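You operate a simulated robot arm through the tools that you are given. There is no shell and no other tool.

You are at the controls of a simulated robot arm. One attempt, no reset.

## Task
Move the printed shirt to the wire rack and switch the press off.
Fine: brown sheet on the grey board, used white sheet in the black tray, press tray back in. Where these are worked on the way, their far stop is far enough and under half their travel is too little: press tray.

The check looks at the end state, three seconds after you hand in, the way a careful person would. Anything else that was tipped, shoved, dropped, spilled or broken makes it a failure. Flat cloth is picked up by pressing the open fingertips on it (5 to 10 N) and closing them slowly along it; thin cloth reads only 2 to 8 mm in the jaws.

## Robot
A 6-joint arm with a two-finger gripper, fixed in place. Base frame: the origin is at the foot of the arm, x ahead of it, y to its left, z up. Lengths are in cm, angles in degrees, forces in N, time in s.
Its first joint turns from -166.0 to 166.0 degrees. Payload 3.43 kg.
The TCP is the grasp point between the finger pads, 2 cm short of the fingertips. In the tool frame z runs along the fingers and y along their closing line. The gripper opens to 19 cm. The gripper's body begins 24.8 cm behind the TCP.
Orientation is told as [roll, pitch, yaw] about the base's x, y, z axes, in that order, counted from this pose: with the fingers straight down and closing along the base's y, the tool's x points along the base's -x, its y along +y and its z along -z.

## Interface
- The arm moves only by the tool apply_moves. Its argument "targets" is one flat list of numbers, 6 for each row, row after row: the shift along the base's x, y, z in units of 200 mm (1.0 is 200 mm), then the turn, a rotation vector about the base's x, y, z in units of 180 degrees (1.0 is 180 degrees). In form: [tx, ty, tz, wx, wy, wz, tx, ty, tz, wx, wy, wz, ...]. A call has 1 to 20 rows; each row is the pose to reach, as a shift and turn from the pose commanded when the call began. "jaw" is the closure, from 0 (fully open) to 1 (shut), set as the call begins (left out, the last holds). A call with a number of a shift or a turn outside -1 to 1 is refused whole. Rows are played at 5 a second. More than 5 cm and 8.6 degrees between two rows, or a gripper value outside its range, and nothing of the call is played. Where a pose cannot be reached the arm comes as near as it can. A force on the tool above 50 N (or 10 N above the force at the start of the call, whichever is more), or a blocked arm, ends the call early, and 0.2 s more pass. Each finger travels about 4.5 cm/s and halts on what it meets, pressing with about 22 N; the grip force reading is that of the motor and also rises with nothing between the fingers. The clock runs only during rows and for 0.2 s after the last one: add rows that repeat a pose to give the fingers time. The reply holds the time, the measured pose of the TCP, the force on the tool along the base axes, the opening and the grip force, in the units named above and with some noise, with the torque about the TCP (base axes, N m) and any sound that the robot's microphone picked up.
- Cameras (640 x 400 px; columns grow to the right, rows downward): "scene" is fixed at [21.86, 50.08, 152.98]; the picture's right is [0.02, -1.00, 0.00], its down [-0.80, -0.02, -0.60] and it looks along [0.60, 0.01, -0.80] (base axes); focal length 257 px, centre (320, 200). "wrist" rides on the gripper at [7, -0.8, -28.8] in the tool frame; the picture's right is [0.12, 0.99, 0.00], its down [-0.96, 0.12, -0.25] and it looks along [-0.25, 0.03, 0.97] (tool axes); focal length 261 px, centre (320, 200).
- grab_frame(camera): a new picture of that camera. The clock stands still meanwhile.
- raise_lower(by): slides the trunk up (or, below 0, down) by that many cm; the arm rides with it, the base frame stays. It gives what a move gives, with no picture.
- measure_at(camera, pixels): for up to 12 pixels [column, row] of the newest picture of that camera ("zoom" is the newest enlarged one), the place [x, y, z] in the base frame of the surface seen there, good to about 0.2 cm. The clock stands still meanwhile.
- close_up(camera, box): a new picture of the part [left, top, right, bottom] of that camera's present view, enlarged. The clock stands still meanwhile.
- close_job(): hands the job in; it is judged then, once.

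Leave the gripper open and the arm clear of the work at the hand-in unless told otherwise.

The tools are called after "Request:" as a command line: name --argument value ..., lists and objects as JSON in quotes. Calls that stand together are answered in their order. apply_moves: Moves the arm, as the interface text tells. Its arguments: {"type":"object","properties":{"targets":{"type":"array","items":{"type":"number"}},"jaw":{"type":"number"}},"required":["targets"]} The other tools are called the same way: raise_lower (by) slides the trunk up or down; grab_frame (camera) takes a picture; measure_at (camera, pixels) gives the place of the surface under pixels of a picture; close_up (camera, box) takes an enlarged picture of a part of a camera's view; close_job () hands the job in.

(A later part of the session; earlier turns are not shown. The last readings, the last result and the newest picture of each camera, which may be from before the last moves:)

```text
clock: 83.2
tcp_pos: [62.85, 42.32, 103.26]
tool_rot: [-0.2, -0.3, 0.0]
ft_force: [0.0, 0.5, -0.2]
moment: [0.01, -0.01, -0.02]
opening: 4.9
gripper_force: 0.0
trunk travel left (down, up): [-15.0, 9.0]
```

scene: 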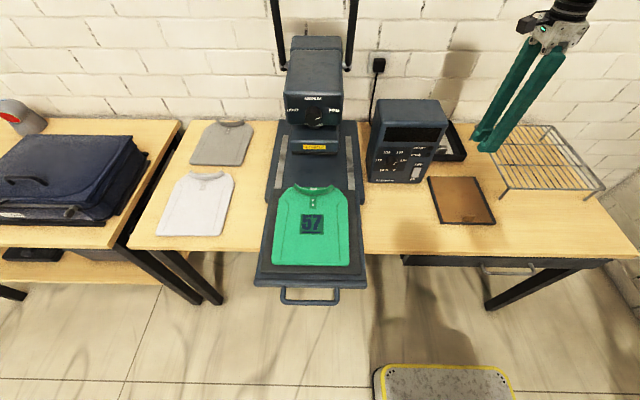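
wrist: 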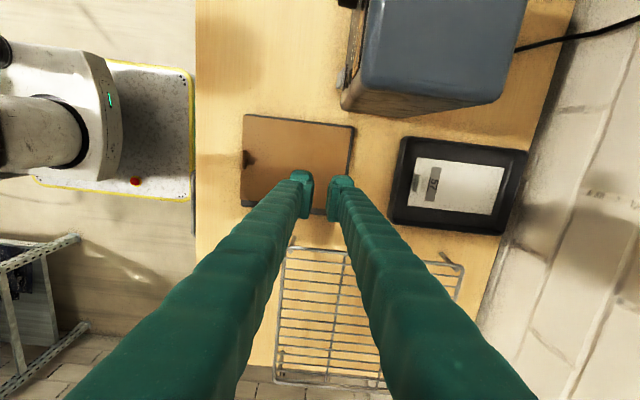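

Request:
apply_moves --targets '[0.04, 0.14, -0.1, 0, 0, 0, 0.08, 0.28, -0.2, 0, 0, 0, 0.12, 0.42, -0.3, 0, 0, 0, 0.17, 0.575, -0.41, 0, 0, 0, 0.17, 0.575, -0.41, 0, 0, 0]'

Request:
grab_frame --camera "wrist"

Request:
grab_frame --camera "scene"

```text
clock: 84.4
tcp_pos: [66.08, 53.8, 94.78]
tool_rot: [-0.2, -0.2, -0.2]
ft_force: [0.2, 0.7, 0.5]
moment: [-0.03, 0.03, -0.01]
opening: 4.96
gripper_force: 0.1
trunk travel left (down, up): [-15.0, 9.0]
```

```text
taken
```

wrist: 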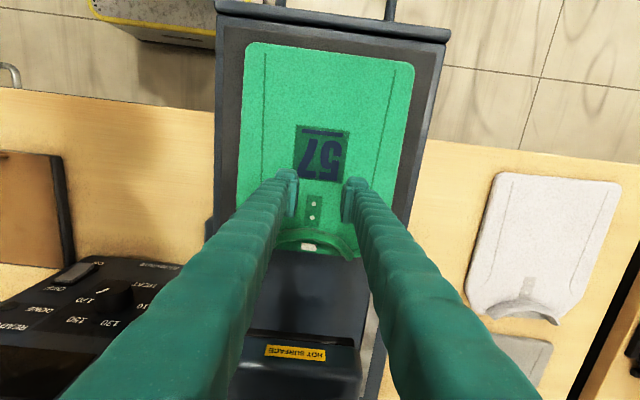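

```text
taken
```

scene: 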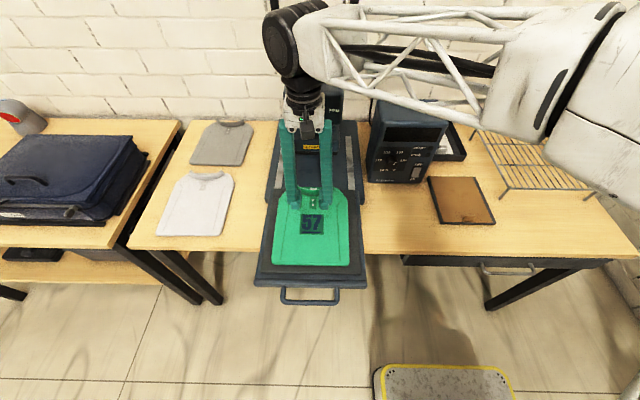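

Tips sit on both sides of the placket, above the print. I descend toward the cloth, last part in small steps, looking for 5–10 N.

Request:
apply_moves --targets '[0, 0, -0.08, 0, 0, 0, 0, 0, -0.14, 0, 0, 0, 0, 0, -0.18, 0, 0, 0, 0, 0, -0.2, 0, 0, 0, 0, 0, -0.205, 0, 0, 0]'

```text
clock: 85.6
tcp_pos: [66.29, 53.7, 90.83]
tool_rot: [-0.2, -0.4, 0.0]
ft_force: [-0.1, 0.0, -0.5]
moment: [0.01, 0.0, -0.02]
opening: 4.95
gripper_force: 0.1
trunk travel left (down, up): [-15.0, 9.0]
```

Request:
apply_moves --targets '[0, 0, -0.01, 0, 0, 0, 0, 0, -0.02, 0, 0, 0, 0, 0, -0.025, 0, 0, 0]'

```text
clock: 86.4
tcp_pos: [66.23, 53.76, 90.56]
tool_rot: [-0.1, -0.4, -0.2]
ft_force: [2.4, 2.4, 16.0]
moment: [0.16, 0.07, -0.04]
opening: 4.95
gripper_force: 0.1
trunk travel left (down, up): [-15.0, 9.0]
```

Contact at 16 N; I ease up about a millimetre to get into 5–10 N.

Request:
apply_moves --targets '[0, 0, 0.004, 0, 0, 0, 0, 0, 0.005, 0, 0, 0]'

```text
clock: 87.0
tcp_pos: [66.25, 53.8, 90.56]
tool_rot: [-0.3, -0.5, -0.1]
ft_force: [4.1, 5.3, 15.2]
moment: [0.34, -0.01, -0.06]
opening: 4.97
gripper_force: 0.2
trunk travel left (down, up): [-15.0, 9.0]
```

Request:
apply_moves --targets '[0, 0, 0.004, 0, 0, 0, 0, 0, 0.006, 0, 0, 0]'

Request:
close_up --camera "wrist" --box '[250, 130, 400, 250]'

```text
clock: 87.6
tcp_pos: [66.24, 53.61, 90.58]
tool_rot: [-0.2, -0.3, -0.1]
ft_force: [2.3, 3.6, 5.5]
moment: [0.27, -0.07, -0.14]
opening: 5.12
gripper_force: 1.4
trunk travel left (down, up): [-15.0, 9.0]
```

```text
3.33 times, centred on (325, 190) of wrist
```

zoom: 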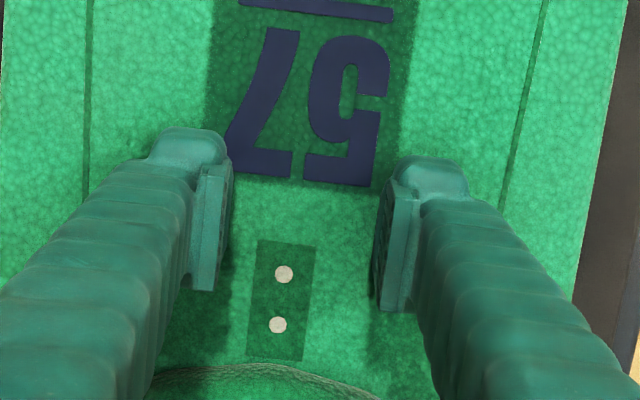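

Now about 5.5 N of press. I close in small steps, watching the press force.

Request:
apply_moves --targets '[0, 0, -0.001, 0, 0, 0, 0, 0, -0.001, 0, 0, 0]' --jaw 0.77

Request:
apply_moves --targets '[0, 0, 0, 0, 0, 0, 0, 0, 0, 0, 0, 0]' --jaw 0.8

```text
clock: 88.2
tcp_pos: [66.19, 53.79, 90.55]
tool_rot: [-0.2, -0.3, -0.1]
ft_force: [-1.3, 2.4, 2.7]
moment: [0.17, 0.05, 0.01]
opening: 4.53
gripper_force: 1.5
trunk travel left (down, up): [-15.0, 9.0]
```

```text
clock: 88.8
tcp_pos: [66.28, 53.73, 90.56]
tool_rot: [-0.1, -0.2, -0.1]
ft_force: [-1.1, 2.3, 3.1]
moment: [0.16, 0.07, 0.02]
opening: 3.92
gripper_force: 1.1
trunk travel left (down, up): [-15.0, 9.0]
```

Press dropped to 3 N; I lower half a millimetre and keep closing.

Request:
apply_moves --targets '[0, 0, -0.003, 0, 0, 0, 0, 0, -0.003, 0, 0, 0]' --jaw 0.82

Request:
apply_moves --targets '[0, 0, 0, 0, 0, 0, 0, 0, 0, 0, 0, 0]' --jaw 0.85

Request:
close_up --camera "wrist" --box '[250, 130, 400, 250]'

```text
clock: 89.4
tcp_pos: [66.32, 53.67, 90.7]
tool_rot: [-0.2, -0.4, -0.1]
ft_force: [-1.4, 2.1, 7.1]
moment: [0.15, 0.06, 0.03]
opening: 3.49
gripper_force: 1.0
trunk travel left (down, up): [-15.0, 9.0]
```

```text
clock: 90.0
tcp_pos: [66.25, 53.73, 90.62]
tool_rot: [-0.3, -0.4, -0.1]
ft_force: [0.7, 3.8, 8.3]
moment: [0.18, 0.07, 0.0]
opening: 2.92
gripper_force: 0.5
trunk travel left (down, up): [-15.0, 9.0]
```

```text
3.33 times, centred on (325, 190) of wrist
```

zoom: 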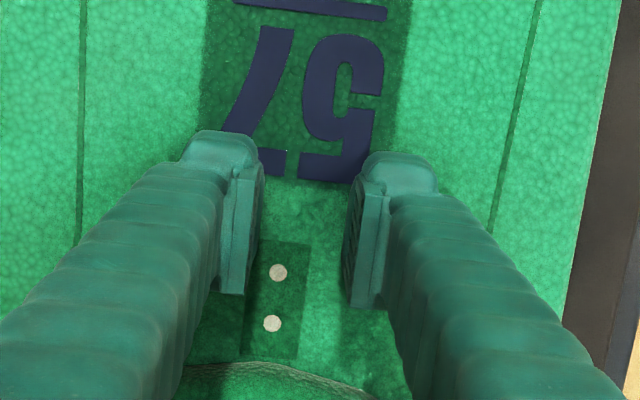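

About 8 N. I continue closing slowly.

Request:
apply_moves --targets '[0, 0, 0, 0, 0, 0, 0, 0, 0, 0, 0, 0]' --jaw 0.88

Request:
apply_moves --targets '[0, 0, 0, 0, 0, 0, 0, 0, 0, 0, 0, 0]' --jaw 0.91

Request:
close_up --camera "wrist" --box '[250, 130, 400, 250]'

```text
clock: 90.6
tcp_pos: [66.2, 53.62, 90.48]
tool_rot: [-0.2, -0.4, -0.2]
ft_force: [-0.3, 2.2, 9.2]
moment: [0.19, 0.05, -0.06]
opening: 2.37
gripper_force: 0.5
trunk travel left (down, up): [-15.0, 9.0]
```

```text
clock: 91.2
tcp_pos: [66.17, 53.65, 90.53]
tool_rot: [-0.2, -0.3, -0.1]
ft_force: [-1.4, 0.2, 8.8]
moment: [0.03, 0.08, 0.02]
opening: 1.33
gripper_force: 0.0
trunk travel left (down, up): [-15.0, 9.0]
```

```text
3.33 times, centred on (325, 190) of wrist
```

zoom: 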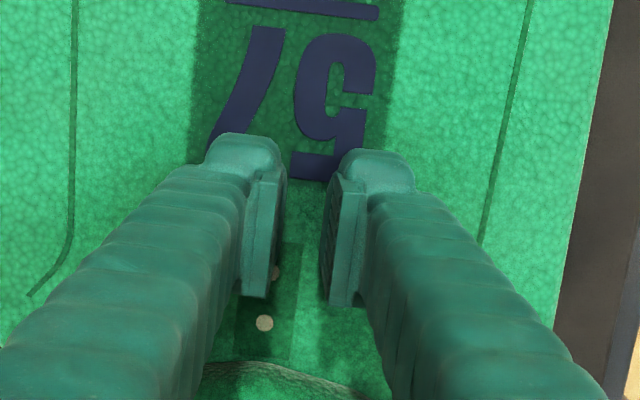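

Opening 1.33 cm, press 8.8 N. I continue to shut.

Request:
apply_moves --targets '[0, 0, 0, 0, 0, 0, 0, 0, 0, 0, 0, 0]' --jaw 0.95

Request:
apply_moves --targets '[0, 0, 0, 0, 0, 0, 0, 0, 0, 0, 0, 0, 0, 0, 0, 0, 0, 0]' --jaw 1

Request:
close_up --camera "wrist" --box '[250, 130, 400, 250]'

```text
clock: 91.8
tcp_pos: [66.23, 53.64, 90.61]
tool_rot: [-0.1, -0.4, 0.0]
ft_force: [-0.2, 1.4, 5.9]
moment: [0.02, 0.06, 0.01]
opening: 0.78
gripper_force: 0.1
trunk travel left (down, up): [-15.0, 9.0]
```

```text
clock: 92.6
tcp_pos: [66.34, 53.68, 90.56]
tool_rot: [-0.2, -0.3, 0.0]
ft_force: [1.3, 2.5, 4.6]
moment: [0.02, 0.02, -0.07]
opening: 0.6
gripper_force: 22.1
trunk travel left (down, up): [-15.0, 9.0]
```

```text
3.33 times, centred on (325, 190) of wrist
```

zoom: 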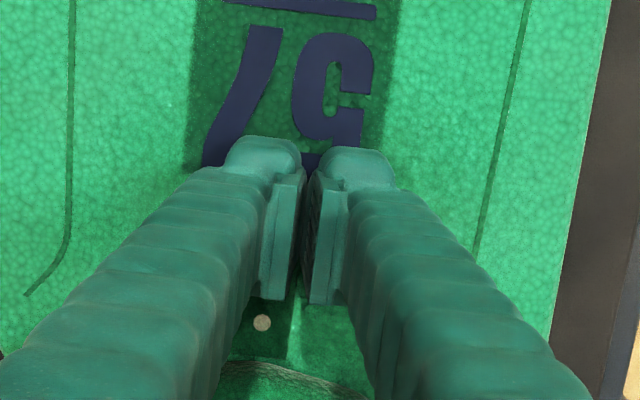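

The jaws hold 6 mm of cloth (22 N). I lift slowly and look.

Request:
apply_moves --targets '[0, 0, 0.01, 0, 0, 0, 0, 0, 0.025, 0, 0, 0, 0, 0, 0.05, 0, 0, 0, 0, 0, 0.08, 0, 0, 0, 0, 0, 0.12, 0, 0, 0, 0, 0, 0.16, 0, 0, 0, 0, 0, 0.2, 0, 0, 0, 0, 0, 0.2, 0, 0, 0]'

Request:
grab_frame --camera "scene"

Request:
grab_frame --camera "wrist"

```text
clock: 94.4
tcp_pos: [66.21, 53.69, 94.61]
tool_rot: [-0.1, -0.4, -0.1]
ft_force: [-0.4, -0.1, -0.8]
moment: [0.02, 0.05, 0.0]
opening: 0.01
gripper_force: 21.5
trunk travel left (down, up): [-15.0, 9.0]
```

```text
taken
```

scene: 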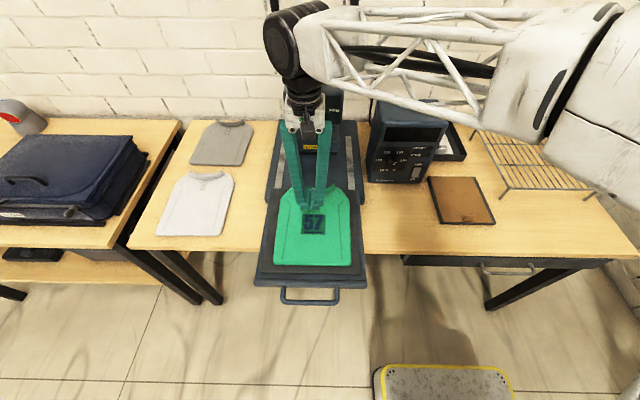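

```text
taken
```

wrist: 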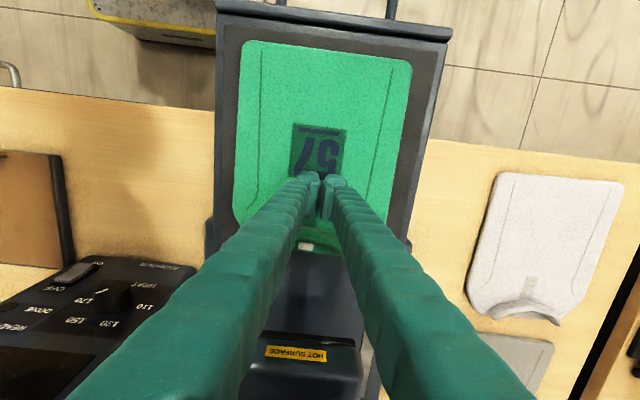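

The jaws read 0.01 now: the small fold slipped out. I look closely at the cloth and the collar to choose a better pinch.

Request:
close_up --camera "scene" --box '[265, 170, 365, 275]'

Request:
close_up --camera "wrist" --box '[210, 20, 450, 260]'

Request:
measure_at --camera "zoom" --pixels '[[300, 365], [315, 370], [290, 385], [330, 395], [100, 100], [100, 250], [550, 120], [550, 300], [80, 340], [200, 60], [250, 330], [440, 60]]'

```text
3.81 times, centred on (315, 222) of scene
```

zoom: 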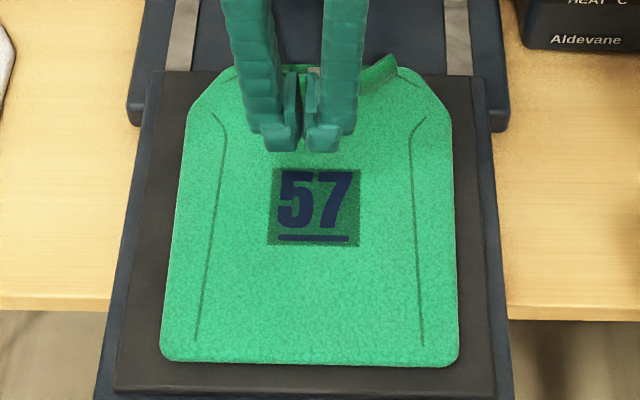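

```text
1.67 times, centred on (330, 140) of wrist
```

zoom: 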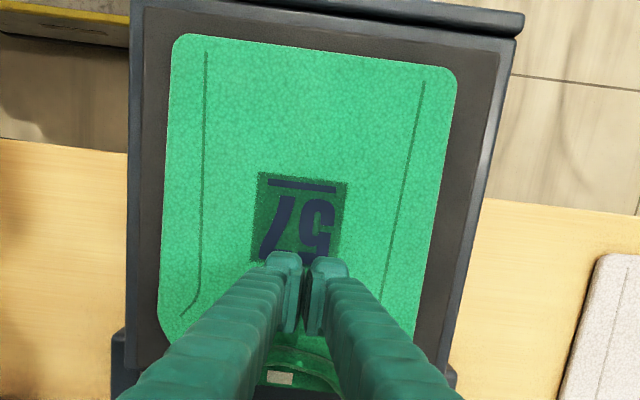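

```text
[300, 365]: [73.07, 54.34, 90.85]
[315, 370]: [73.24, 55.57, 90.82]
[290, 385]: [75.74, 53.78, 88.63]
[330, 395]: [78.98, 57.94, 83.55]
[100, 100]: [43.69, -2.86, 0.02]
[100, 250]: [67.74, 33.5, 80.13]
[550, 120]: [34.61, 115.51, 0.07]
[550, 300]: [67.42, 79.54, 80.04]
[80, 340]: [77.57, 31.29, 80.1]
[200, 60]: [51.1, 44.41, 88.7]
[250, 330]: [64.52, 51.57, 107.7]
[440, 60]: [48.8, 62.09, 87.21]
```

The cloth is flat again, only nudged slightly. I retry with a wider start (about 10 cm) and a steadier 8–10 N, closing in smaller steps. First I rise slightly and open.

Request:
apply_moves --targets '[0, 0, -0.05, 0, 0, 0, 0, 0, -0.05, 0, 0, 0, 0, 0, -0.05, 0, 0, 0, 0, 0, -0.05, 0, 0, 0, 0, 0, -0.05, 0, 0, 0, 0, 0, -0.05, 0, 0, 0]' --jaw 0.47

Request:
grab_frame --camera "wrist"

```text
clock: 95.8
tcp_pos: [66.22, 53.63, 93.5]
tool_rot: [-0.2, -0.3, -0.1]
ft_force: [0.1, -0.4, -0.1]
moment: [0.02, 0.0, -0.03]
opening: 10.05
gripper_force: 0.0
trunk travel left (down, up): [-15.0, 9.0]
```

```text
taken
```

wrist: 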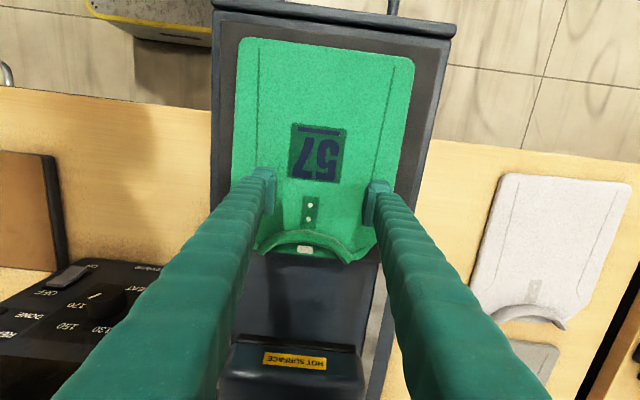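

I centre 0.5 cm toward −y and descend to touch the cloth.

Request:
apply_moves --targets '[0, -0.025, -0.07, 0, 0, 0, 0, -0.025, -0.12, 0, 0, 0, 0, -0.025, -0.135, 0, 0, 0, 0, -0.025, -0.14, 0, 0, 0, 0, -0.025, -0.14, 0, 0, 0]'

```text
clock: 97.0
tcp_pos: [66.2, 53.13, 90.81]
tool_rot: [-0.2, -0.2, -0.2]
ft_force: [0.5, 0.1, -0.3]
moment: [-0.02, 0.03, 0.02]
opening: 10.06
gripper_force: 0.0
trunk travel left (down, up): [-15.0, 9.0]
```

Request:
apply_moves --targets '[0, 0, -0.008, 0, 0, 0, 0, 0, -0.012, 0, 0, 0, 0, 0, -0.012, 0, 0, 0]'

```text
clock: 97.8
tcp_pos: [66.19, 53.11, 90.5]
tool_rot: [-0.2, -0.3, -0.1]
ft_force: [-0.2, -0.2, 0.4]
moment: [0.0, -0.03, 0.0]
opening: 10.08
gripper_force: 0.0
trunk travel left (down, up): [-15.0, 9.0]
```

Request:
apply_moves --targets '[0, 0, -0.004, 0, 0, 0, 0, 0, -0.008, 0, 0, 0, 0, 0, -0.008, 0, 0, 0]'

```text
clock: 98.6
tcp_pos: [66.2, 53.21, 90.34]
tool_rot: [-0.2, -0.4, -0.1]
ft_force: [-0.9, -0.7, 5.4]
moment: [0.31, 0.05, 0.12]
opening: 10.07
gripper_force: 0.0
trunk travel left (down, up): [-15.0, 9.0]
```

Only the +y finger carries the load (moment 0.31 N m); the tool is rolled −0.2°. I correct the roll slightly and press a bit more.

Request:
apply_moves --targets '[0, 0, 0, 0.0012, 0, 0, 0, 0, -0.002, 0.0016, 0, 0, 0, 0, -0.002, 0.0016, 0, 0]'

```text
clock: 99.4
tcp_pos: [66.29, 53.26, 90.28]
tool_rot: [0.0, -0.4, -0.2]
ft_force: [-1.4, -0.3, 6.7]
moment: [-0.36, 0.08, -0.01]
opening: 10.06
gripper_force: 0.2
trunk travel left (down, up): [-15.0, 9.0]
```

Now the −y finger takes it all; I go halfway back and press a touch more.

Request:
apply_moves --targets '[0, 0, -0.002, -0.0008, 0, 0, 0, 0, -0.003, -0.0008, 0, 0, 0, 0, -0.003, -0.0008, 0, 0]'

```text
clock: 100.2
tcp_pos: [66.33, 53.21, 90.39]
tool_rot: [0.0, -0.3, 0.0]
ft_force: [1.1, -0.4, 11.0]
moment: [0.01, 0.05, 0.02]
opening: 10.06
gripper_force: 0.1
trunk travel left (down, up): [-15.0, 9.0]
```

Balanced at 11 N. I ease a hair and begin closing in small steps.

Request:
apply_moves --targets '[0, 0, 0.001, 0, 0, 0]' --jaw 0.5

Request:
apply_moves --targets '[0, 0, 0, 0, 0, 0]' --jaw 0.53

Request:
apply_moves --targets '[0, 0, 0, 0, 0, 0]' --jaw 0.56

Request:
close_up --camera "wrist" --box '[220, 110, 420, 270]'

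```text
clock: 100.6
tcp_pos: [66.29, 53.13, 90.45]
tool_rot: [0.0, -0.4, -0.1]
ft_force: [-1.8, -1.3, 17.3]
moment: [-0.01, 0.08, 0.02]
opening: 9.4
gripper_force: 0.0
trunk travel left (down, up): [-15.0, 9.0]
```

```text
clock: 101.0
tcp_pos: [66.15, 53.17, 90.2]
tool_rot: [0.0, -0.4, -0.1]
ft_force: [-0.7, -2.9, 21.1]
moment: [-0.06, 0.06, 0.06]
opening: 8.84
gripper_force: 0.1
trunk travel left (down, up): [-15.0, 9.0]
```

```text
clock: 101.4
tcp_pos: [66.3, 53.06, 90.35]
tool_rot: [0.1, -0.5, 0.0]
ft_force: [-1.4, -6.2, 27.2]
moment: [-0.22, 0.11, 0.14]
opening: 8.1
gripper_force: 0.1
trunk travel left (down, up): [-15.0, 9.0]
```

```text
2.50 times, centred on (320, 190) of wrist
```

zoom: 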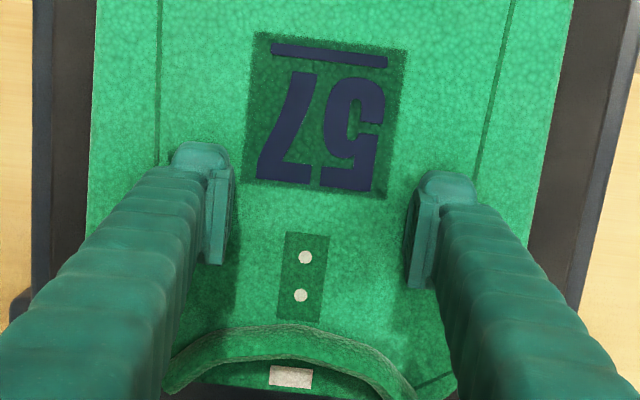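

The tips deepen as they swing: 27 N now. I raise about 0.2 cm to get back into range.

Request:
apply_moves --targets '[0, 0, 0.006, 0, 0, 0, 0, 0, 0.01, 0, 0, 0]'

```text
clock: 102.0
tcp_pos: [66.28, 53.14, 90.37]
tool_rot: [0.1, -0.3, 0.0]
ft_force: [1.5, -3.0, 9.4]
moment: [0.12, 0.04, -0.2]
opening: 8.1
gripper_force: 0.1
trunk travel left (down, up): [-15.0, 9.0]
```

9.4 N. I go on closing, raising 0.06 cm per step to keep the press even.

Request:
apply_moves --targets '[0, 0, 0.003, 0, 0, 0]' --jaw 0.59

Request:
apply_moves --targets '[0, 0, 0.003, 0, 0, 0]' --jaw 0.62

Request:
close_up --camera "wrist" --box '[220, 110, 420, 270]'

```text
clock: 102.4
tcp_pos: [66.09, 53.3, 90.51]
tool_rot: [0.0, -0.4, 0.0]
ft_force: [2.1, -0.8, 4.7]
moment: [0.09, 0.0, -0.04]
opening: 7.72
gripper_force: 0.0
trunk travel left (down, up): [-15.0, 9.0]
```

```text
clock: 102.8
tcp_pos: [66.2, 53.25, 90.49]
tool_rot: [-0.1, -0.4, -0.1]
ft_force: [-0.1, 1.0, 0.4]
moment: [-0.01, -0.01, -0.01]
opening: 7.24
gripper_force: 0.0
trunk travel left (down, up): [-15.0, 9.0]
```

```text
2.50 times, centred on (320, 190) of wrist
```

zoom: 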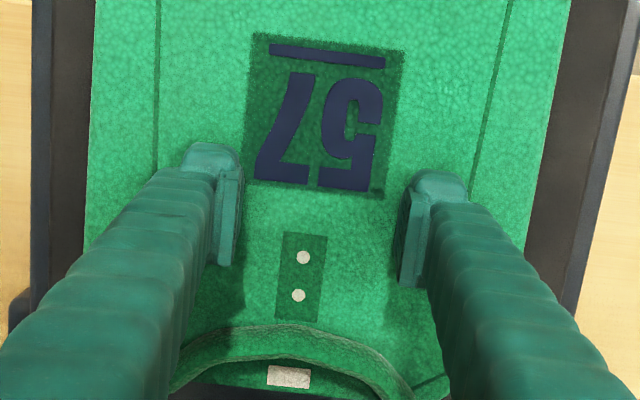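

The press fell to 0.4 N, so I over-raised. I lower 0.1 cm and check.

Request:
apply_moves --targets '[0, 0, -0.004, 0, 0, 0, 0, 0, -0.005, 0, 0, 0, 0, 0, -0.005, 0, 0, 0]'

```text
clock: 103.6
tcp_pos: [66.41, 53.26, 90.49]
tool_rot: [0.1, -0.2, -0.1]
ft_force: [0.6, -0.1, -0.2]
moment: [0.0, 0.02, 0.03]
opening: 7.22
gripper_force: 0.0
trunk travel left (down, up): [-15.0, 9.0]
```

Request:
apply_moves --targets '[0, 0, -0.004, 0, 0, 0, 0, 0, -0.007, 0, 0, 0, 0, 0, -0.007, 0, 0, 0]'

```text
clock: 104.4
tcp_pos: [66.23, 53.27, 90.53]
tool_rot: [0.0, -0.3, 0.0]
ft_force: [1.0, 0.3, 19.6]
moment: [-0.09, 0.07, -0.02]
opening: 7.24
gripper_force: 0.1
trunk travel left (down, up): [-15.0, 9.0]
```

Request:
apply_moves --targets '[0, 0, 0.003, 0, 0, 0, 0, 0, 0.003, 0, 0, 0]'

```text
clock: 105.0
tcp_pos: [66.29, 53.12, 90.43]
tool_rot: [0.0, -0.4, -0.1]
ft_force: [1.4, 2.2, 21.5]
moment: [0.01, 0.05, -0.08]
opening: 7.21
gripper_force: 0.0
trunk travel left (down, up): [-15.0, 9.0]
```

Request:
apply_moves --targets '[0, 0, 0.004, 0, 0, 0, 0, 0, 0.004, 0, 0, 0]'

```text
clock: 105.6
tcp_pos: [66.16, 53.15, 90.51]
tool_rot: [-0.1, -0.3, -0.2]
ft_force: [-1.1, -0.7, 10.0]
moment: [0.15, 0.09, 0.1]
opening: 7.22
gripper_force: 0.1
trunk travel left (down, up): [-15.0, 9.0]
```

10 N. I close further, step by step, holding height.

Request:
apply_moves --targets '[0, 0, 0.0, 0, 0, 0]' --jaw 0.65

Request:
apply_moves --targets '[0, 0, 0.0, 0, 0, 0]' --jaw 0.68

```text
clock: 106.0
tcp_pos: [66.25, 53.28, 90.45]
tool_rot: [0.0, -0.4, -0.1]
ft_force: [0.2, 1.2, 10.5]
moment: [0.09, 0.08, -0.09]
opening: 6.42
gripper_force: 0.0
trunk travel left (down, up): [-15.0, 9.0]
```

```text
clock: 106.4
tcp_pos: [66.36, 53.21, 90.48]
tool_rot: [-0.1, -0.5, -0.1]
ft_force: [-0.8, 2.4, 10.2]
moment: [0.07, 0.09, -0.02]
opening: 5.91
gripper_force: 0.0
trunk travel left (down, up): [-15.0, 9.0]
```

Steady at 10 N. I keep closing.

Request:
apply_moves --targets '[0, 0, 0.0, 0, 0, 0]' --jaw 0.71

Request:
apply_moves --targets '[0, 0, 0.0, 0, 0, 0]' --jaw 0.74

Request:
apply_moves --targets '[0, 0, 0.0, 0, 0, 0]' --jaw 0.77

Request:
close_up --camera "wrist" --box '[220, 110, 420, 270]'

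```text
clock: 106.8
tcp_pos: [66.24, 53.27, 90.5]
tool_rot: [0.0, -0.4, -0.1]
ft_force: [0.1, 3.2, 10.9]
moment: [0.11, 0.04, 0.0]
opening: 5.48
gripper_force: 0.0
trunk travel left (down, up): [-15.0, 9.0]
```

```text
clock: 107.2
tcp_pos: [66.23, 53.13, 90.53]
tool_rot: [0.0, -0.4, 0.0]
ft_force: [-1.2, 1.7, 12.7]
moment: [0.09, 0.06, 0.06]
opening: 4.93
gripper_force: 0.0
trunk travel left (down, up): [-15.0, 9.0]
```

```text
clock: 107.6
tcp_pos: [66.27, 53.32, 90.59]
tool_rot: [0.0, -0.4, 0.0]
ft_force: [-1.4, 1.2, 15.4]
moment: [0.03, 0.1, 0.05]
opening: 4.44
gripper_force: 0.8
trunk travel left (down, up): [-15.0, 9.0]
```

```text
2.50 times, centred on (320, 190) of wrist
```

zoom: 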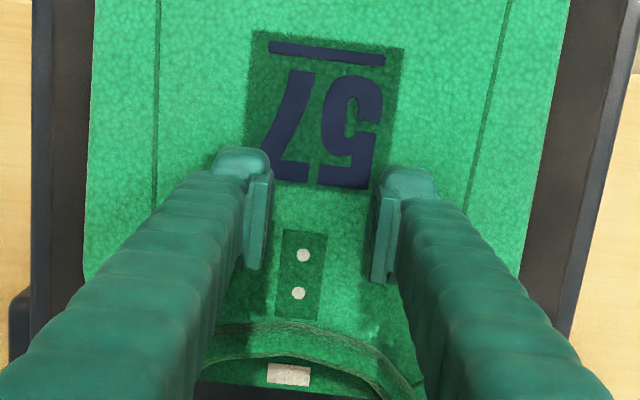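

15 N; I ease a little and continue.

Request:
apply_moves --targets '[0, 0, 0.002, 0, 0, 0]' --jaw 0.79

Request:
apply_moves --targets '[0, 0, 0.0, 0, 0, 0]' --jaw 0.81

Request:
apply_moves --targets '[0, 0, 0.0, 0, 0, 0]' --jaw 0.83

```text
clock: 108.0
tcp_pos: [66.21, 53.21, 90.56]
tool_rot: [0.0, -0.4, -0.1]
ft_force: [-1.0, 1.6, 12.1]
moment: [0.07, 0.08, -0.03]
opening: 3.84
gripper_force: 0.0
trunk travel left (down, up): [-15.0, 9.0]
```

```text
clock: 108.4
tcp_pos: [66.28, 53.23, 90.55]
tool_rot: [0.0, -0.4, -0.1]
ft_force: [-0.6, 0.1, 12.7]
moment: [0.07, 0.07, -0.01]
opening: 3.34
gripper_force: 0.2
trunk travel left (down, up): [-15.0, 9.0]
```

```text
clock: 108.8
tcp_pos: [66.23, 53.21, 90.53]
tool_rot: [0.1, -0.4, -0.1]
ft_force: [-0.6, 0.5, 12.7]
moment: [0.02, 0.06, 0.02]
opening: 3.25
gripper_force: 0.7
trunk travel left (down, up): [-15.0, 9.0]
```

Request:
apply_moves --targets '[0, 0, 0.001, 0, 0, 0]' --jaw 0.85

Request:
apply_moves --targets '[0, 0, 0.0, 0, 0, 0]' --jaw 0.87

Request:
apply_moves --targets '[0, 0, 0.0, 0, 0, 0]' --jaw 0.89

Request:
close_up --camera "wrist" --box '[260, 130, 380, 240]'

```text
clock: 109.2
tcp_pos: [66.36, 53.24, 90.51]
tool_rot: [-0.1, -0.4, -0.1]
ft_force: [-0.4, 1.5, 9.8]
moment: [0.07, 0.06, -0.03]
opening: 2.57
gripper_force: 0.1
trunk travel left (down, up): [-15.0, 9.0]
```

```text
clock: 109.6
tcp_pos: [66.29, 53.3, 90.59]
tool_rot: [-0.1, -0.4, -0.1]
ft_force: [0.1, 1.3, 8.0]
moment: [0.05, 0.07, 0.02]
opening: 2.55
gripper_force: 1.2
trunk travel left (down, up): [-15.0, 9.0]
```

```text
clock: 110.0
tcp_pos: [66.23, 53.19, 90.63]
tool_rot: [0.0, -0.3, -0.1]
ft_force: [0.5, 0.9, 6.6]
moment: [0.03, 0.08, -0.03]
opening: 1.94
gripper_force: 0.0
trunk travel left (down, up): [-15.0, 9.0]
```

```text
3.64 times, centred on (320, 185) of wrist
```

zoom: 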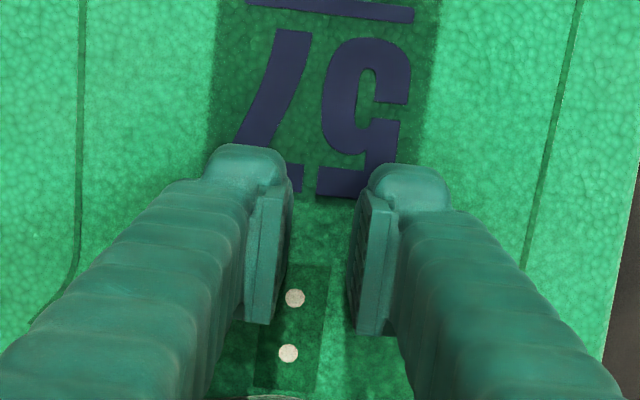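

6.6 N. I lower a hair and finish closing.

Request:
apply_moves --targets '[0, 0, -0.002, 0, 0, 0]' --jaw 0.91

Request:
apply_moves --targets '[0, 0, 0.0, 0, 0, 0]' --jaw 0.93

Request:
apply_moves --targets '[0, 0, 0.0, 0, 0, 0]' --jaw 0.95

Request:
close_up --camera "wrist" --box '[260, 130, 380, 240]'

```text
clock: 110.4
tcp_pos: [66.23, 53.16, 90.56]
tool_rot: [0.0, -0.3, -0.1]
ft_force: [0.0, 2.6, 8.0]
moment: [0.01, 0.06, -0.05]
opening: 1.5
gripper_force: 0.1
trunk travel left (down, up): [-15.0, 9.0]
```

```text
clock: 110.8
tcp_pos: [66.33, 53.16, 90.57]
tool_rot: [0.1, -0.5, -0.1]
ft_force: [0.2, 3.5, 8.8]
moment: [0.07, 0.07, -0.01]
opening: 1.39
gripper_force: 0.7
trunk travel left (down, up): [-15.0, 9.0]
```

```text
clock: 111.2
tcp_pos: [66.26, 53.15, 90.61]
tool_rot: [0.0, -0.3, -0.1]
ft_force: [-1.1, 1.4, 7.8]
moment: [0.04, 0.09, 0.04]
opening: 0.89
gripper_force: 0.1
trunk travel left (down, up): [-15.0, 9.0]
```

```text
3.64 times, centred on (320, 185) of wrist
```

zoom: 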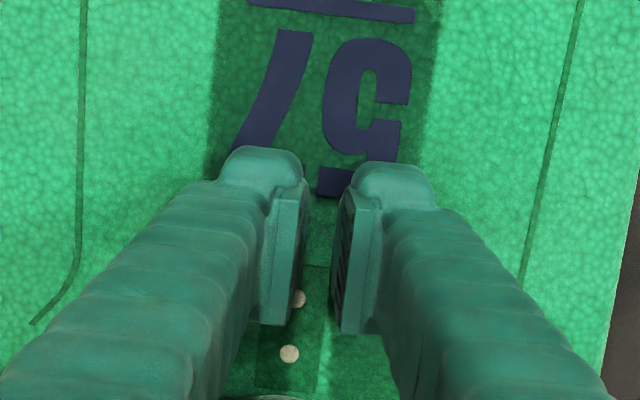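

Request:
apply_moves --targets '[0, 0, 0.0, 0, 0, 0]' --jaw 0.97

Request:
apply_moves --targets '[0, 0, 0.0, 0, 0, 0, 0, 0, 0, 0, 0, 0]' --jaw 1.0

Request:
apply_moves --targets '[0, 0, 0.002, 0, 0, 0, 0, 0, 0.004, 0, 0, 0, 0, 0, 0.007, 0, 0, 0, 0, 0, 0.01, 0, 0, 0]'

Request:
close_up --camera "wrist" --box '[260, 130, 380, 240]'

```text
clock: 111.6
tcp_pos: [66.2, 53.26, 90.61]
tool_rot: [0.0, -0.3, -0.2]
ft_force: [-0.7, 0.5, 6.7]
moment: [-0.01, 0.08, 0.02]
opening: 0.6
gripper_force: 0.0
trunk travel left (down, up): [-15.0, 9.0]
```

```text
clock: 112.2
tcp_pos: [66.1, 53.13, 90.58]
tool_rot: [0.0, -0.3, -0.1]
ft_force: [-0.2, -0.8, 4.7]
moment: [-0.01, 0.07, 0.04]
opening: 0.65
gripper_force: 21.9
trunk travel left (down, up): [-15.0, 9.0]
```

```text
clock: 113.2
tcp_pos: [66.29, 53.24, 90.63]
tool_rot: [0.0, -0.3, 0.0]
ft_force: [0.1, -0.5, 0.7]
moment: [-0.03, -0.01, 0.03]
opening: 0.0
gripper_force: 22.0
trunk travel left (down, up): [-15.0, 9.0]
```

```text
3.64 times, centred on (320, 185) of wrist
```

zoom: 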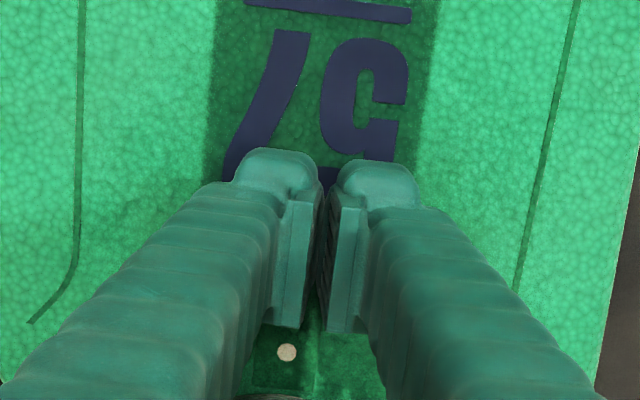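

The jaws read 6.5 mm while pressed but the fold slips out at once on lifting; the cloth isn't gathering. I rise a bit and study the cloth's thickness and collar more closely.

Request:
apply_moves --targets '[0, 0, 0.1, 0, 0, 0, -0.2, 0, 0.25, 0, 0, 0, -0.4, 0, 0.35, 0, 0, 0, -0.6, 0, 0.35, 0, 0, 0, -0.6, 0, 0.35, 0, 0, 0]'

Request:
close_up --camera "scene" --box '[265, 170, 365, 280]'

Request:
grab_frame --camera "wrist"

```text
clock: 114.4
tcp_pos: [54.28, 53.28, 97.78]
tool_rot: [0.0, -0.3, -0.1]
ft_force: [-0.7, -0.5, -0.3]
moment: [0.03, -0.01, 0.0]
opening: 0.0
gripper_force: 22.3
trunk travel left (down, up): [-15.0, 9.0]
```

```text
3.64 times, centred on (315, 225) of scene
```

zoom: 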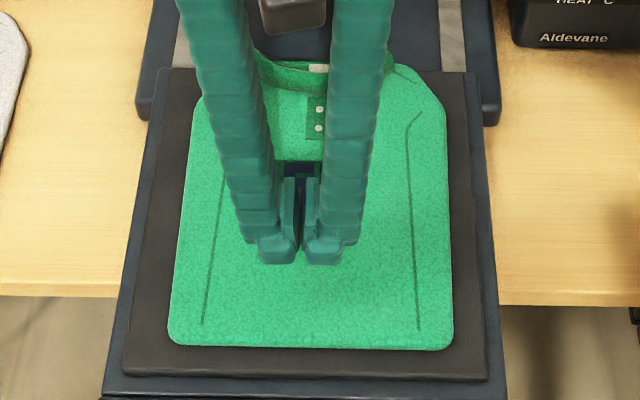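

```text
taken
```

wrist: 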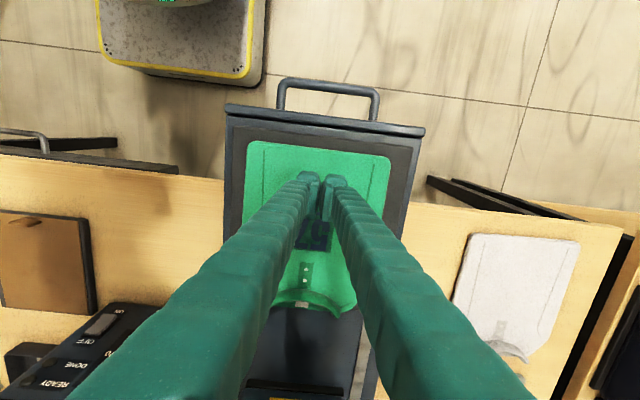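

I zoom from the wrist camera at the collar (305,295) and at the hem edge (320,145).

Request:
close_up --camera "wrist" --box '[255, 260, 360, 330]'

Request:
measure_at --camera "zoom" --pixels '[[200, 200], [250, 180], [300, 175], [350, 180], [300, 190], [300, 205], [300, 220], [300, 240], [300, 150], [300, 160], [250, 195], [350, 200]]'

Request:
close_up --camera "wrist" --box '[230, 120, 410, 190]'

```text
5.71 times, centred on (308, 295) of wrist
```

zoom: 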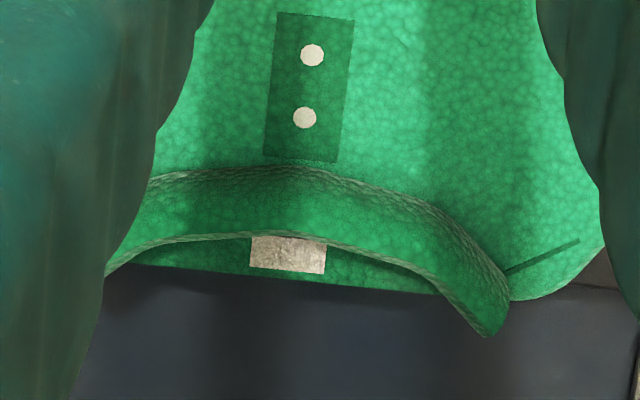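

```text
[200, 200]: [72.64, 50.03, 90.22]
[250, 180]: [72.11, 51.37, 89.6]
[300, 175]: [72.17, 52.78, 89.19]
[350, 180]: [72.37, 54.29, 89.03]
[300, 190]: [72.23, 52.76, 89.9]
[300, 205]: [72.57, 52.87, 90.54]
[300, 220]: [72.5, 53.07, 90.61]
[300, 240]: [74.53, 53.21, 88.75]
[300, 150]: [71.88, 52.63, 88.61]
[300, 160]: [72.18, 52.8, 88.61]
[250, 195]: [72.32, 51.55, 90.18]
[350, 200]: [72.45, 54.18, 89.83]
```

```text
3.56 times, centred on (320, 155) of wrist
```

zoom: 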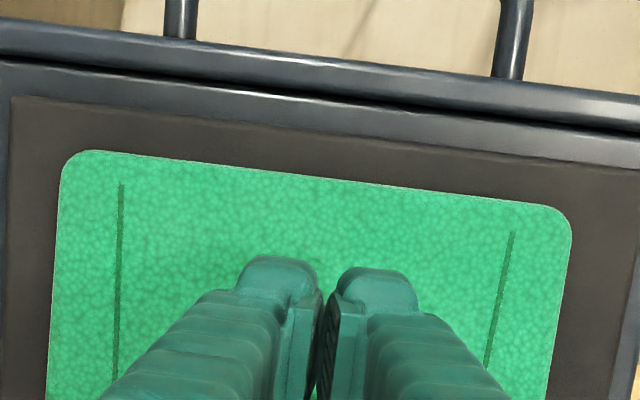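

The collar is a standing band, from z 88.6 up to 90.7 at x≈72.4, centred at y≈52.8. I'll try to grip the shirt by that collar, fingers closing along x, tool leaned 12° away from the press head. First I turn to yaw −90 here.

Request:
apply_moves --targets '[0, 0, 0.04, 0, 0, -0.042, 0, 0, 0.08, 0, 0, -0.084, 0, 0, 0.1, 0, 0, -0.125, 0, 0, 0.1, 0, 0, -0.167, 0, 0, 0.1, 0, 0, -0.208, 0, 0, 0.1, 0, 0, -0.25, 0, 0, 0.1, 0, 0, -0.292, 0, 0, 0.1, 0, 0, -0.333, 0, 0, 0.1, 0, 0, -0.375, 0, 0, 0.1, 0, 0, -0.417, 0, 0, 0.1, 0, 0, -0.458, 0, 0, 0.1, 0, 0, -0.5, 0, 0, 0.1, 0, 0, -0.5]' --jaw 0.86

Request:
apply_moves --targets '[0.18, -0.005, 0, 0, -0.02, 0, 0.36, -0.01, 0.0, 0, -0.04, 0, 0.54, -0.015, 0.0, 0, -0.055, 0, 0.72, -0.02, 0.0, 0, -0.0667, 0, 0.85, -0.024, 0.0, 0, -0.0667, 0, 0.85, -0.024, 0.0, 0, -0.0667, 0]'

Request:
grab_frame --camera "wrist"

Request:
grab_frame --camera "scene"

```text
clock: 117.2
tcp_pos: [54.23, 53.25, 99.84]
tool_rot: [0.0, -0.4, -90.1]
ft_force: [-0.1, 0.1, 0.0]
moment: [0.0, 0.01, 0.04]
opening: 2.66
gripper_force: 0.0
trunk travel left (down, up): [-15.0, 9.0]
```

```text
clock: 118.6
tcp_pos: [71.43, 52.92, 99.61]
tool_rot: [12.1, -0.3, -90.2]
ft_force: [-0.4, 0.0, 0.3]
moment: [-0.03, 0.01, 0.04]
opening: 2.65
gripper_force: 0.0
trunk travel left (down, up): [-15.0, 9.0]
```

```text
taken
```

wrist: 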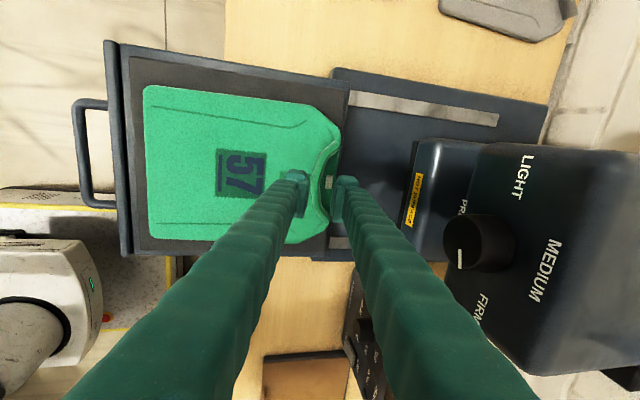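

```text
taken
```

scene: 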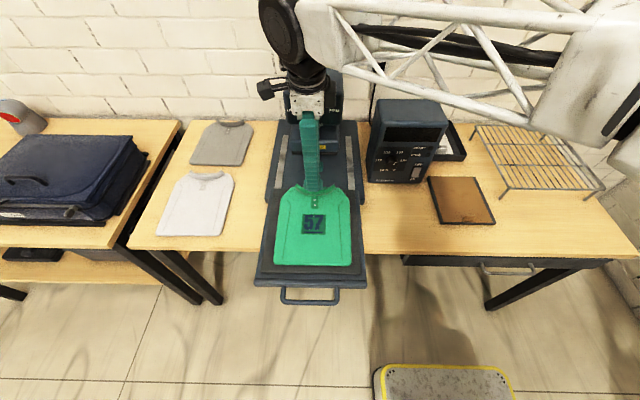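

I zoom on the tips and collar (320,190).

Request:
close_up --camera "wrist" --box '[260, 110, 380, 250]'

Request:
measure_at --camera "zoom" --pixels '[[355, 100], [370, 110], [340, 130], [325, 150], [315, 170], [310, 190], [305, 210], [300, 230], [330, 190], [345, 190], [300, 260], [320, 230]]'

```text
2.86 times, centred on (320, 180) of wrist
```

zoom: 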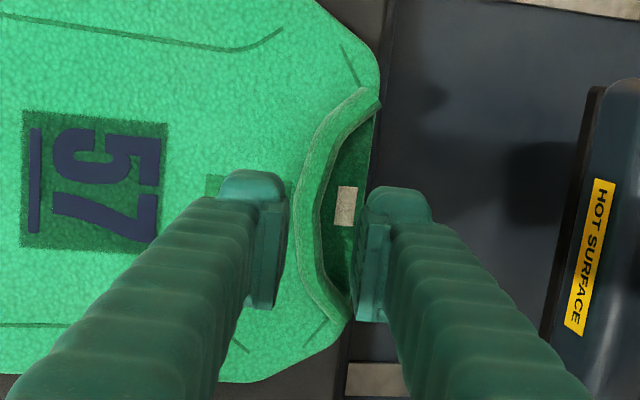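

```text
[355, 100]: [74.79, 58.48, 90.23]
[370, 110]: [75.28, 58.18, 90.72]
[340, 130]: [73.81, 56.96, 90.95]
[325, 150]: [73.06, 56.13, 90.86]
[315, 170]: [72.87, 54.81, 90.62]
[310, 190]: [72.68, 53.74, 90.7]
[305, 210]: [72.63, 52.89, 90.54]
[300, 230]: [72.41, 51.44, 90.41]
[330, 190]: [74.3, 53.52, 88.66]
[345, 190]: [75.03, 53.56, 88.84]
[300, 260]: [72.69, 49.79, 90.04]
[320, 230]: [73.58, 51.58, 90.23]
```

The collar's top is at x≈72.6, z≈90.6 near y 52.7. I descend over it, to TCP [72.35, 52.7, 91.3].

Request:
apply_moves --targets '[0.046, -0.01, -0.1, 0, 0, 0, 0.046, -0.01, -0.22, 0, 0, 0, 0.046, -0.01, -0.32, 0, 0, 0, 0.046, -0.01, -0.38, 0, 0, 0, 0.046, -0.01, -0.405, 0, 0, 0, 0.046, -0.01, -0.415, 0, 0, 0]'

Request:
close_up --camera "wrist" --box '[260, 110, 380, 250]'

Request:
close_up --camera "scene" --box '[270, 80, 370, 250]'

```text
clock: 120.0
tcp_pos: [72.24, 52.54, 91.47]
tool_rot: [12.1, -0.3, -90.1]
ft_force: [0.3, -0.1, -0.4]
moment: [0.0, -0.01, -0.02]
opening: 2.66
gripper_force: 0.1
trunk travel left (down, up): [-15.0, 9.0]
```

```text
2.86 times, centred on (320, 180) of wrist
```

zoom: 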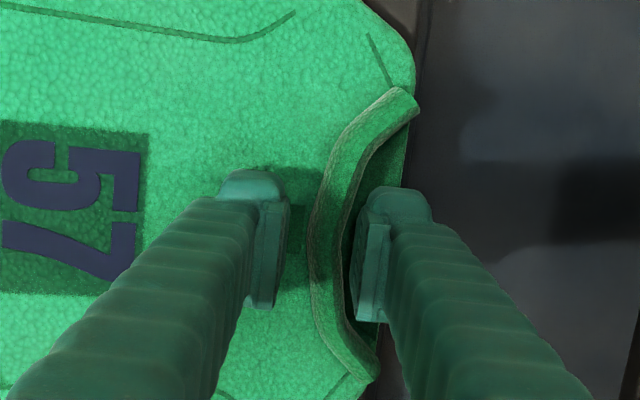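

```text
2.35 times, centred on (320, 165) of scene
```

zoom: 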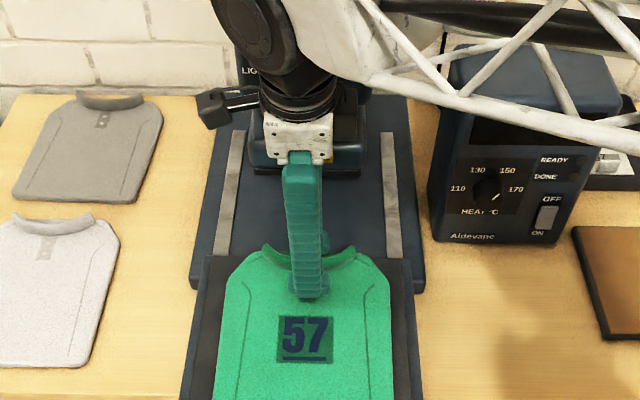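

The collar band runs between the two pads. I close in two steps.

Request:
apply_moves --targets '[0.01, 0, 0, 0, 0, 0, 0.01, 0, 0, 0, 0, 0]' --jaw 0.93

Request:
apply_moves --targets '[0, 0, 0, 0, 0, 0, 0, 0, 0, 0, 0, 0]' --jaw 1.0

Request:
close_up --camera "wrist" --box '[260, 110, 380, 250]'

```text
clock: 120.6
tcp_pos: [72.37, 52.58, 91.61]
tool_rot: [12.1, -0.2, -90.2]
ft_force: [3.6, 1.4, 15.0]
moment: [0.05, -0.18, 0.03]
opening: 1.66
gripper_force: 2.6
trunk travel left (down, up): [-15.0, 9.0]
```

```text
clock: 121.2
tcp_pos: [72.53, 52.48, 91.74]
tool_rot: [12.2, -0.2, -90.2]
ft_force: [18.2, 5.1, 33.0]
moment: [0.13, -0.55, -0.05]
opening: 1.18
gripper_force: 22.2
trunk travel left (down, up): [-15.0, 9.0]
```

```text
2.86 times, centred on (320, 180) of wrist
```

zoom: 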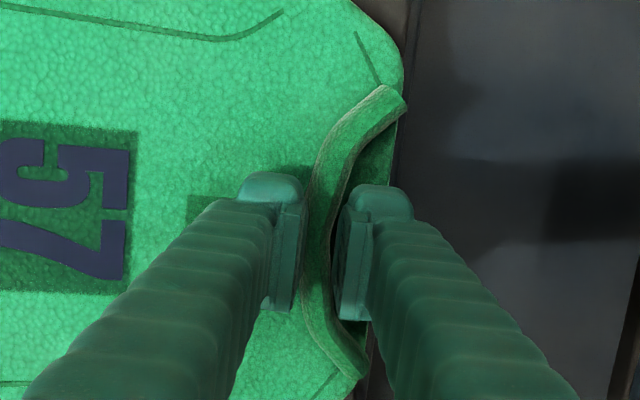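

The jaws hold 1.18 cm at 22 N — the collar is solid. The tips press on the cloth (33 N), so I lift gently.

Request:
apply_moves --targets '[0, 0, 0.006, 0, 0, 0, 0, 0, 0.014, 0, 0, 0, 0, 0, 0.025, 0, 0, 0, 0, 0, 0.04, 0, 0, 0]'

Request:
close_up --camera "wrist" --box '[260, 110, 380, 250]'

```text
clock: 122.0
tcp_pos: [72.51, 52.44, 92.7]
tool_rot: [12.4, 0.1, -90.1]
ft_force: [5.5, -7.4, 42.8]
moment: [-0.14, 0.08, 0.04]
opening: 0.0
gripper_force: 21.8
trunk travel left (down, up): [-15.0, 9.0]
stopped in row 4: the force on the tool passed its limit at 53 N (the readings are from after the stop); the commanded pose is now the measured one
```

```text
2.86 times, centred on (320, 180) of wrist
```

zoom: 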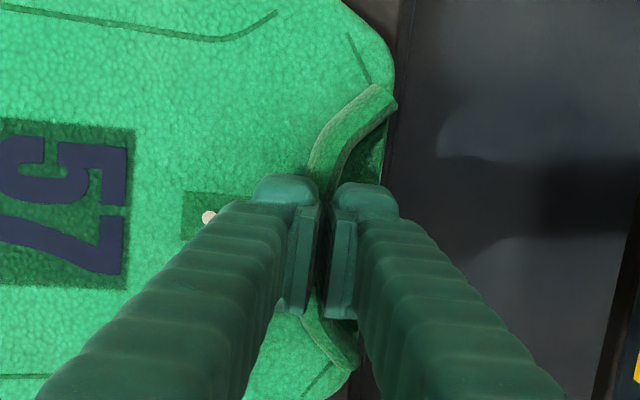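

The pads slipped up off the collar (they had only ~1 cm of it, at a bad angle). I rise clear and look at the shirt, and measure the press head's front for clearance.

Request:
apply_moves --targets '[0, 0, 0.05, 0, 0, 0, 0, 0, 0.15, 0, 0, 0, -0.05, 0, 0.3, 0, 0, 0, -0.15, 0, 0.4, 0, 0, 0, -0.15, 0, 0.4, 0, 0, 0]' --jaw 0.86

Request:
grab_frame --camera "wrist"

Request:
close_up --camera "wrist" --box '[240, 100, 400, 260]'

Request:
measure_at --camera "wrist" --pixels '[[470, 240], [460, 220], [500, 200], [430, 180], [415, 190], [480, 300], [540, 260], [600, 260]]'

```text
clock: 123.2
tcp_pos: [69.44, 52.62, 100.18]
tool_rot: [12.1, -0.2, -90.1]
ft_force: [-0.1, -0.1, -0.4]
moment: [-0.01, 0.02, 0.02]
opening: 2.64
gripper_force: 0.1
trunk travel left (down, up): [-15.0, 9.0]
```

```text
taken
```

wrist: 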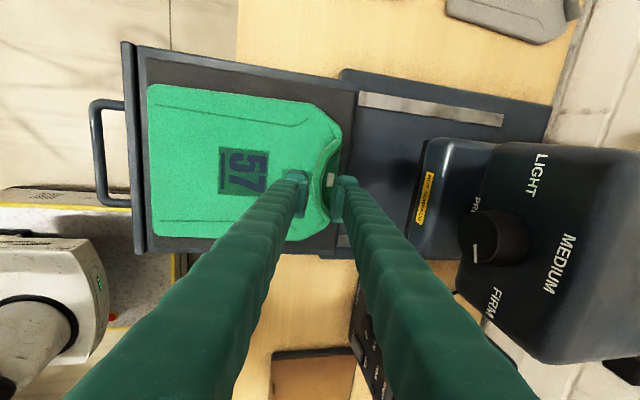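

```text
2.50 times, centred on (320, 180) of wrist
```

zoom: 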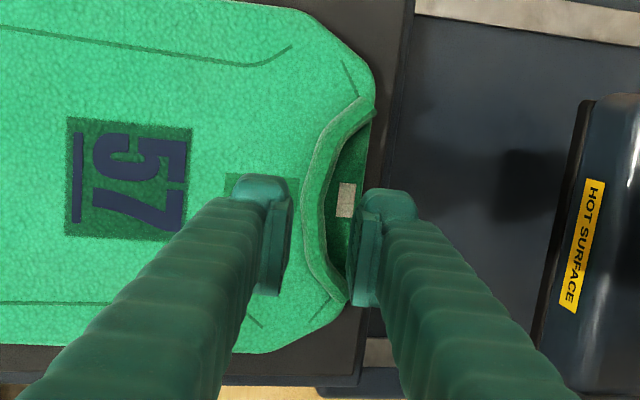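

```text
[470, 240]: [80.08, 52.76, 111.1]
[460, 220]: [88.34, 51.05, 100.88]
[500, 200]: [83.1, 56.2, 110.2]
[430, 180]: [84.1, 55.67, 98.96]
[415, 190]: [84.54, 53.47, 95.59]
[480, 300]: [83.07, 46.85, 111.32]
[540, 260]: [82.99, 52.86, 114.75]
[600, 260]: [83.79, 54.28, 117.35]
```

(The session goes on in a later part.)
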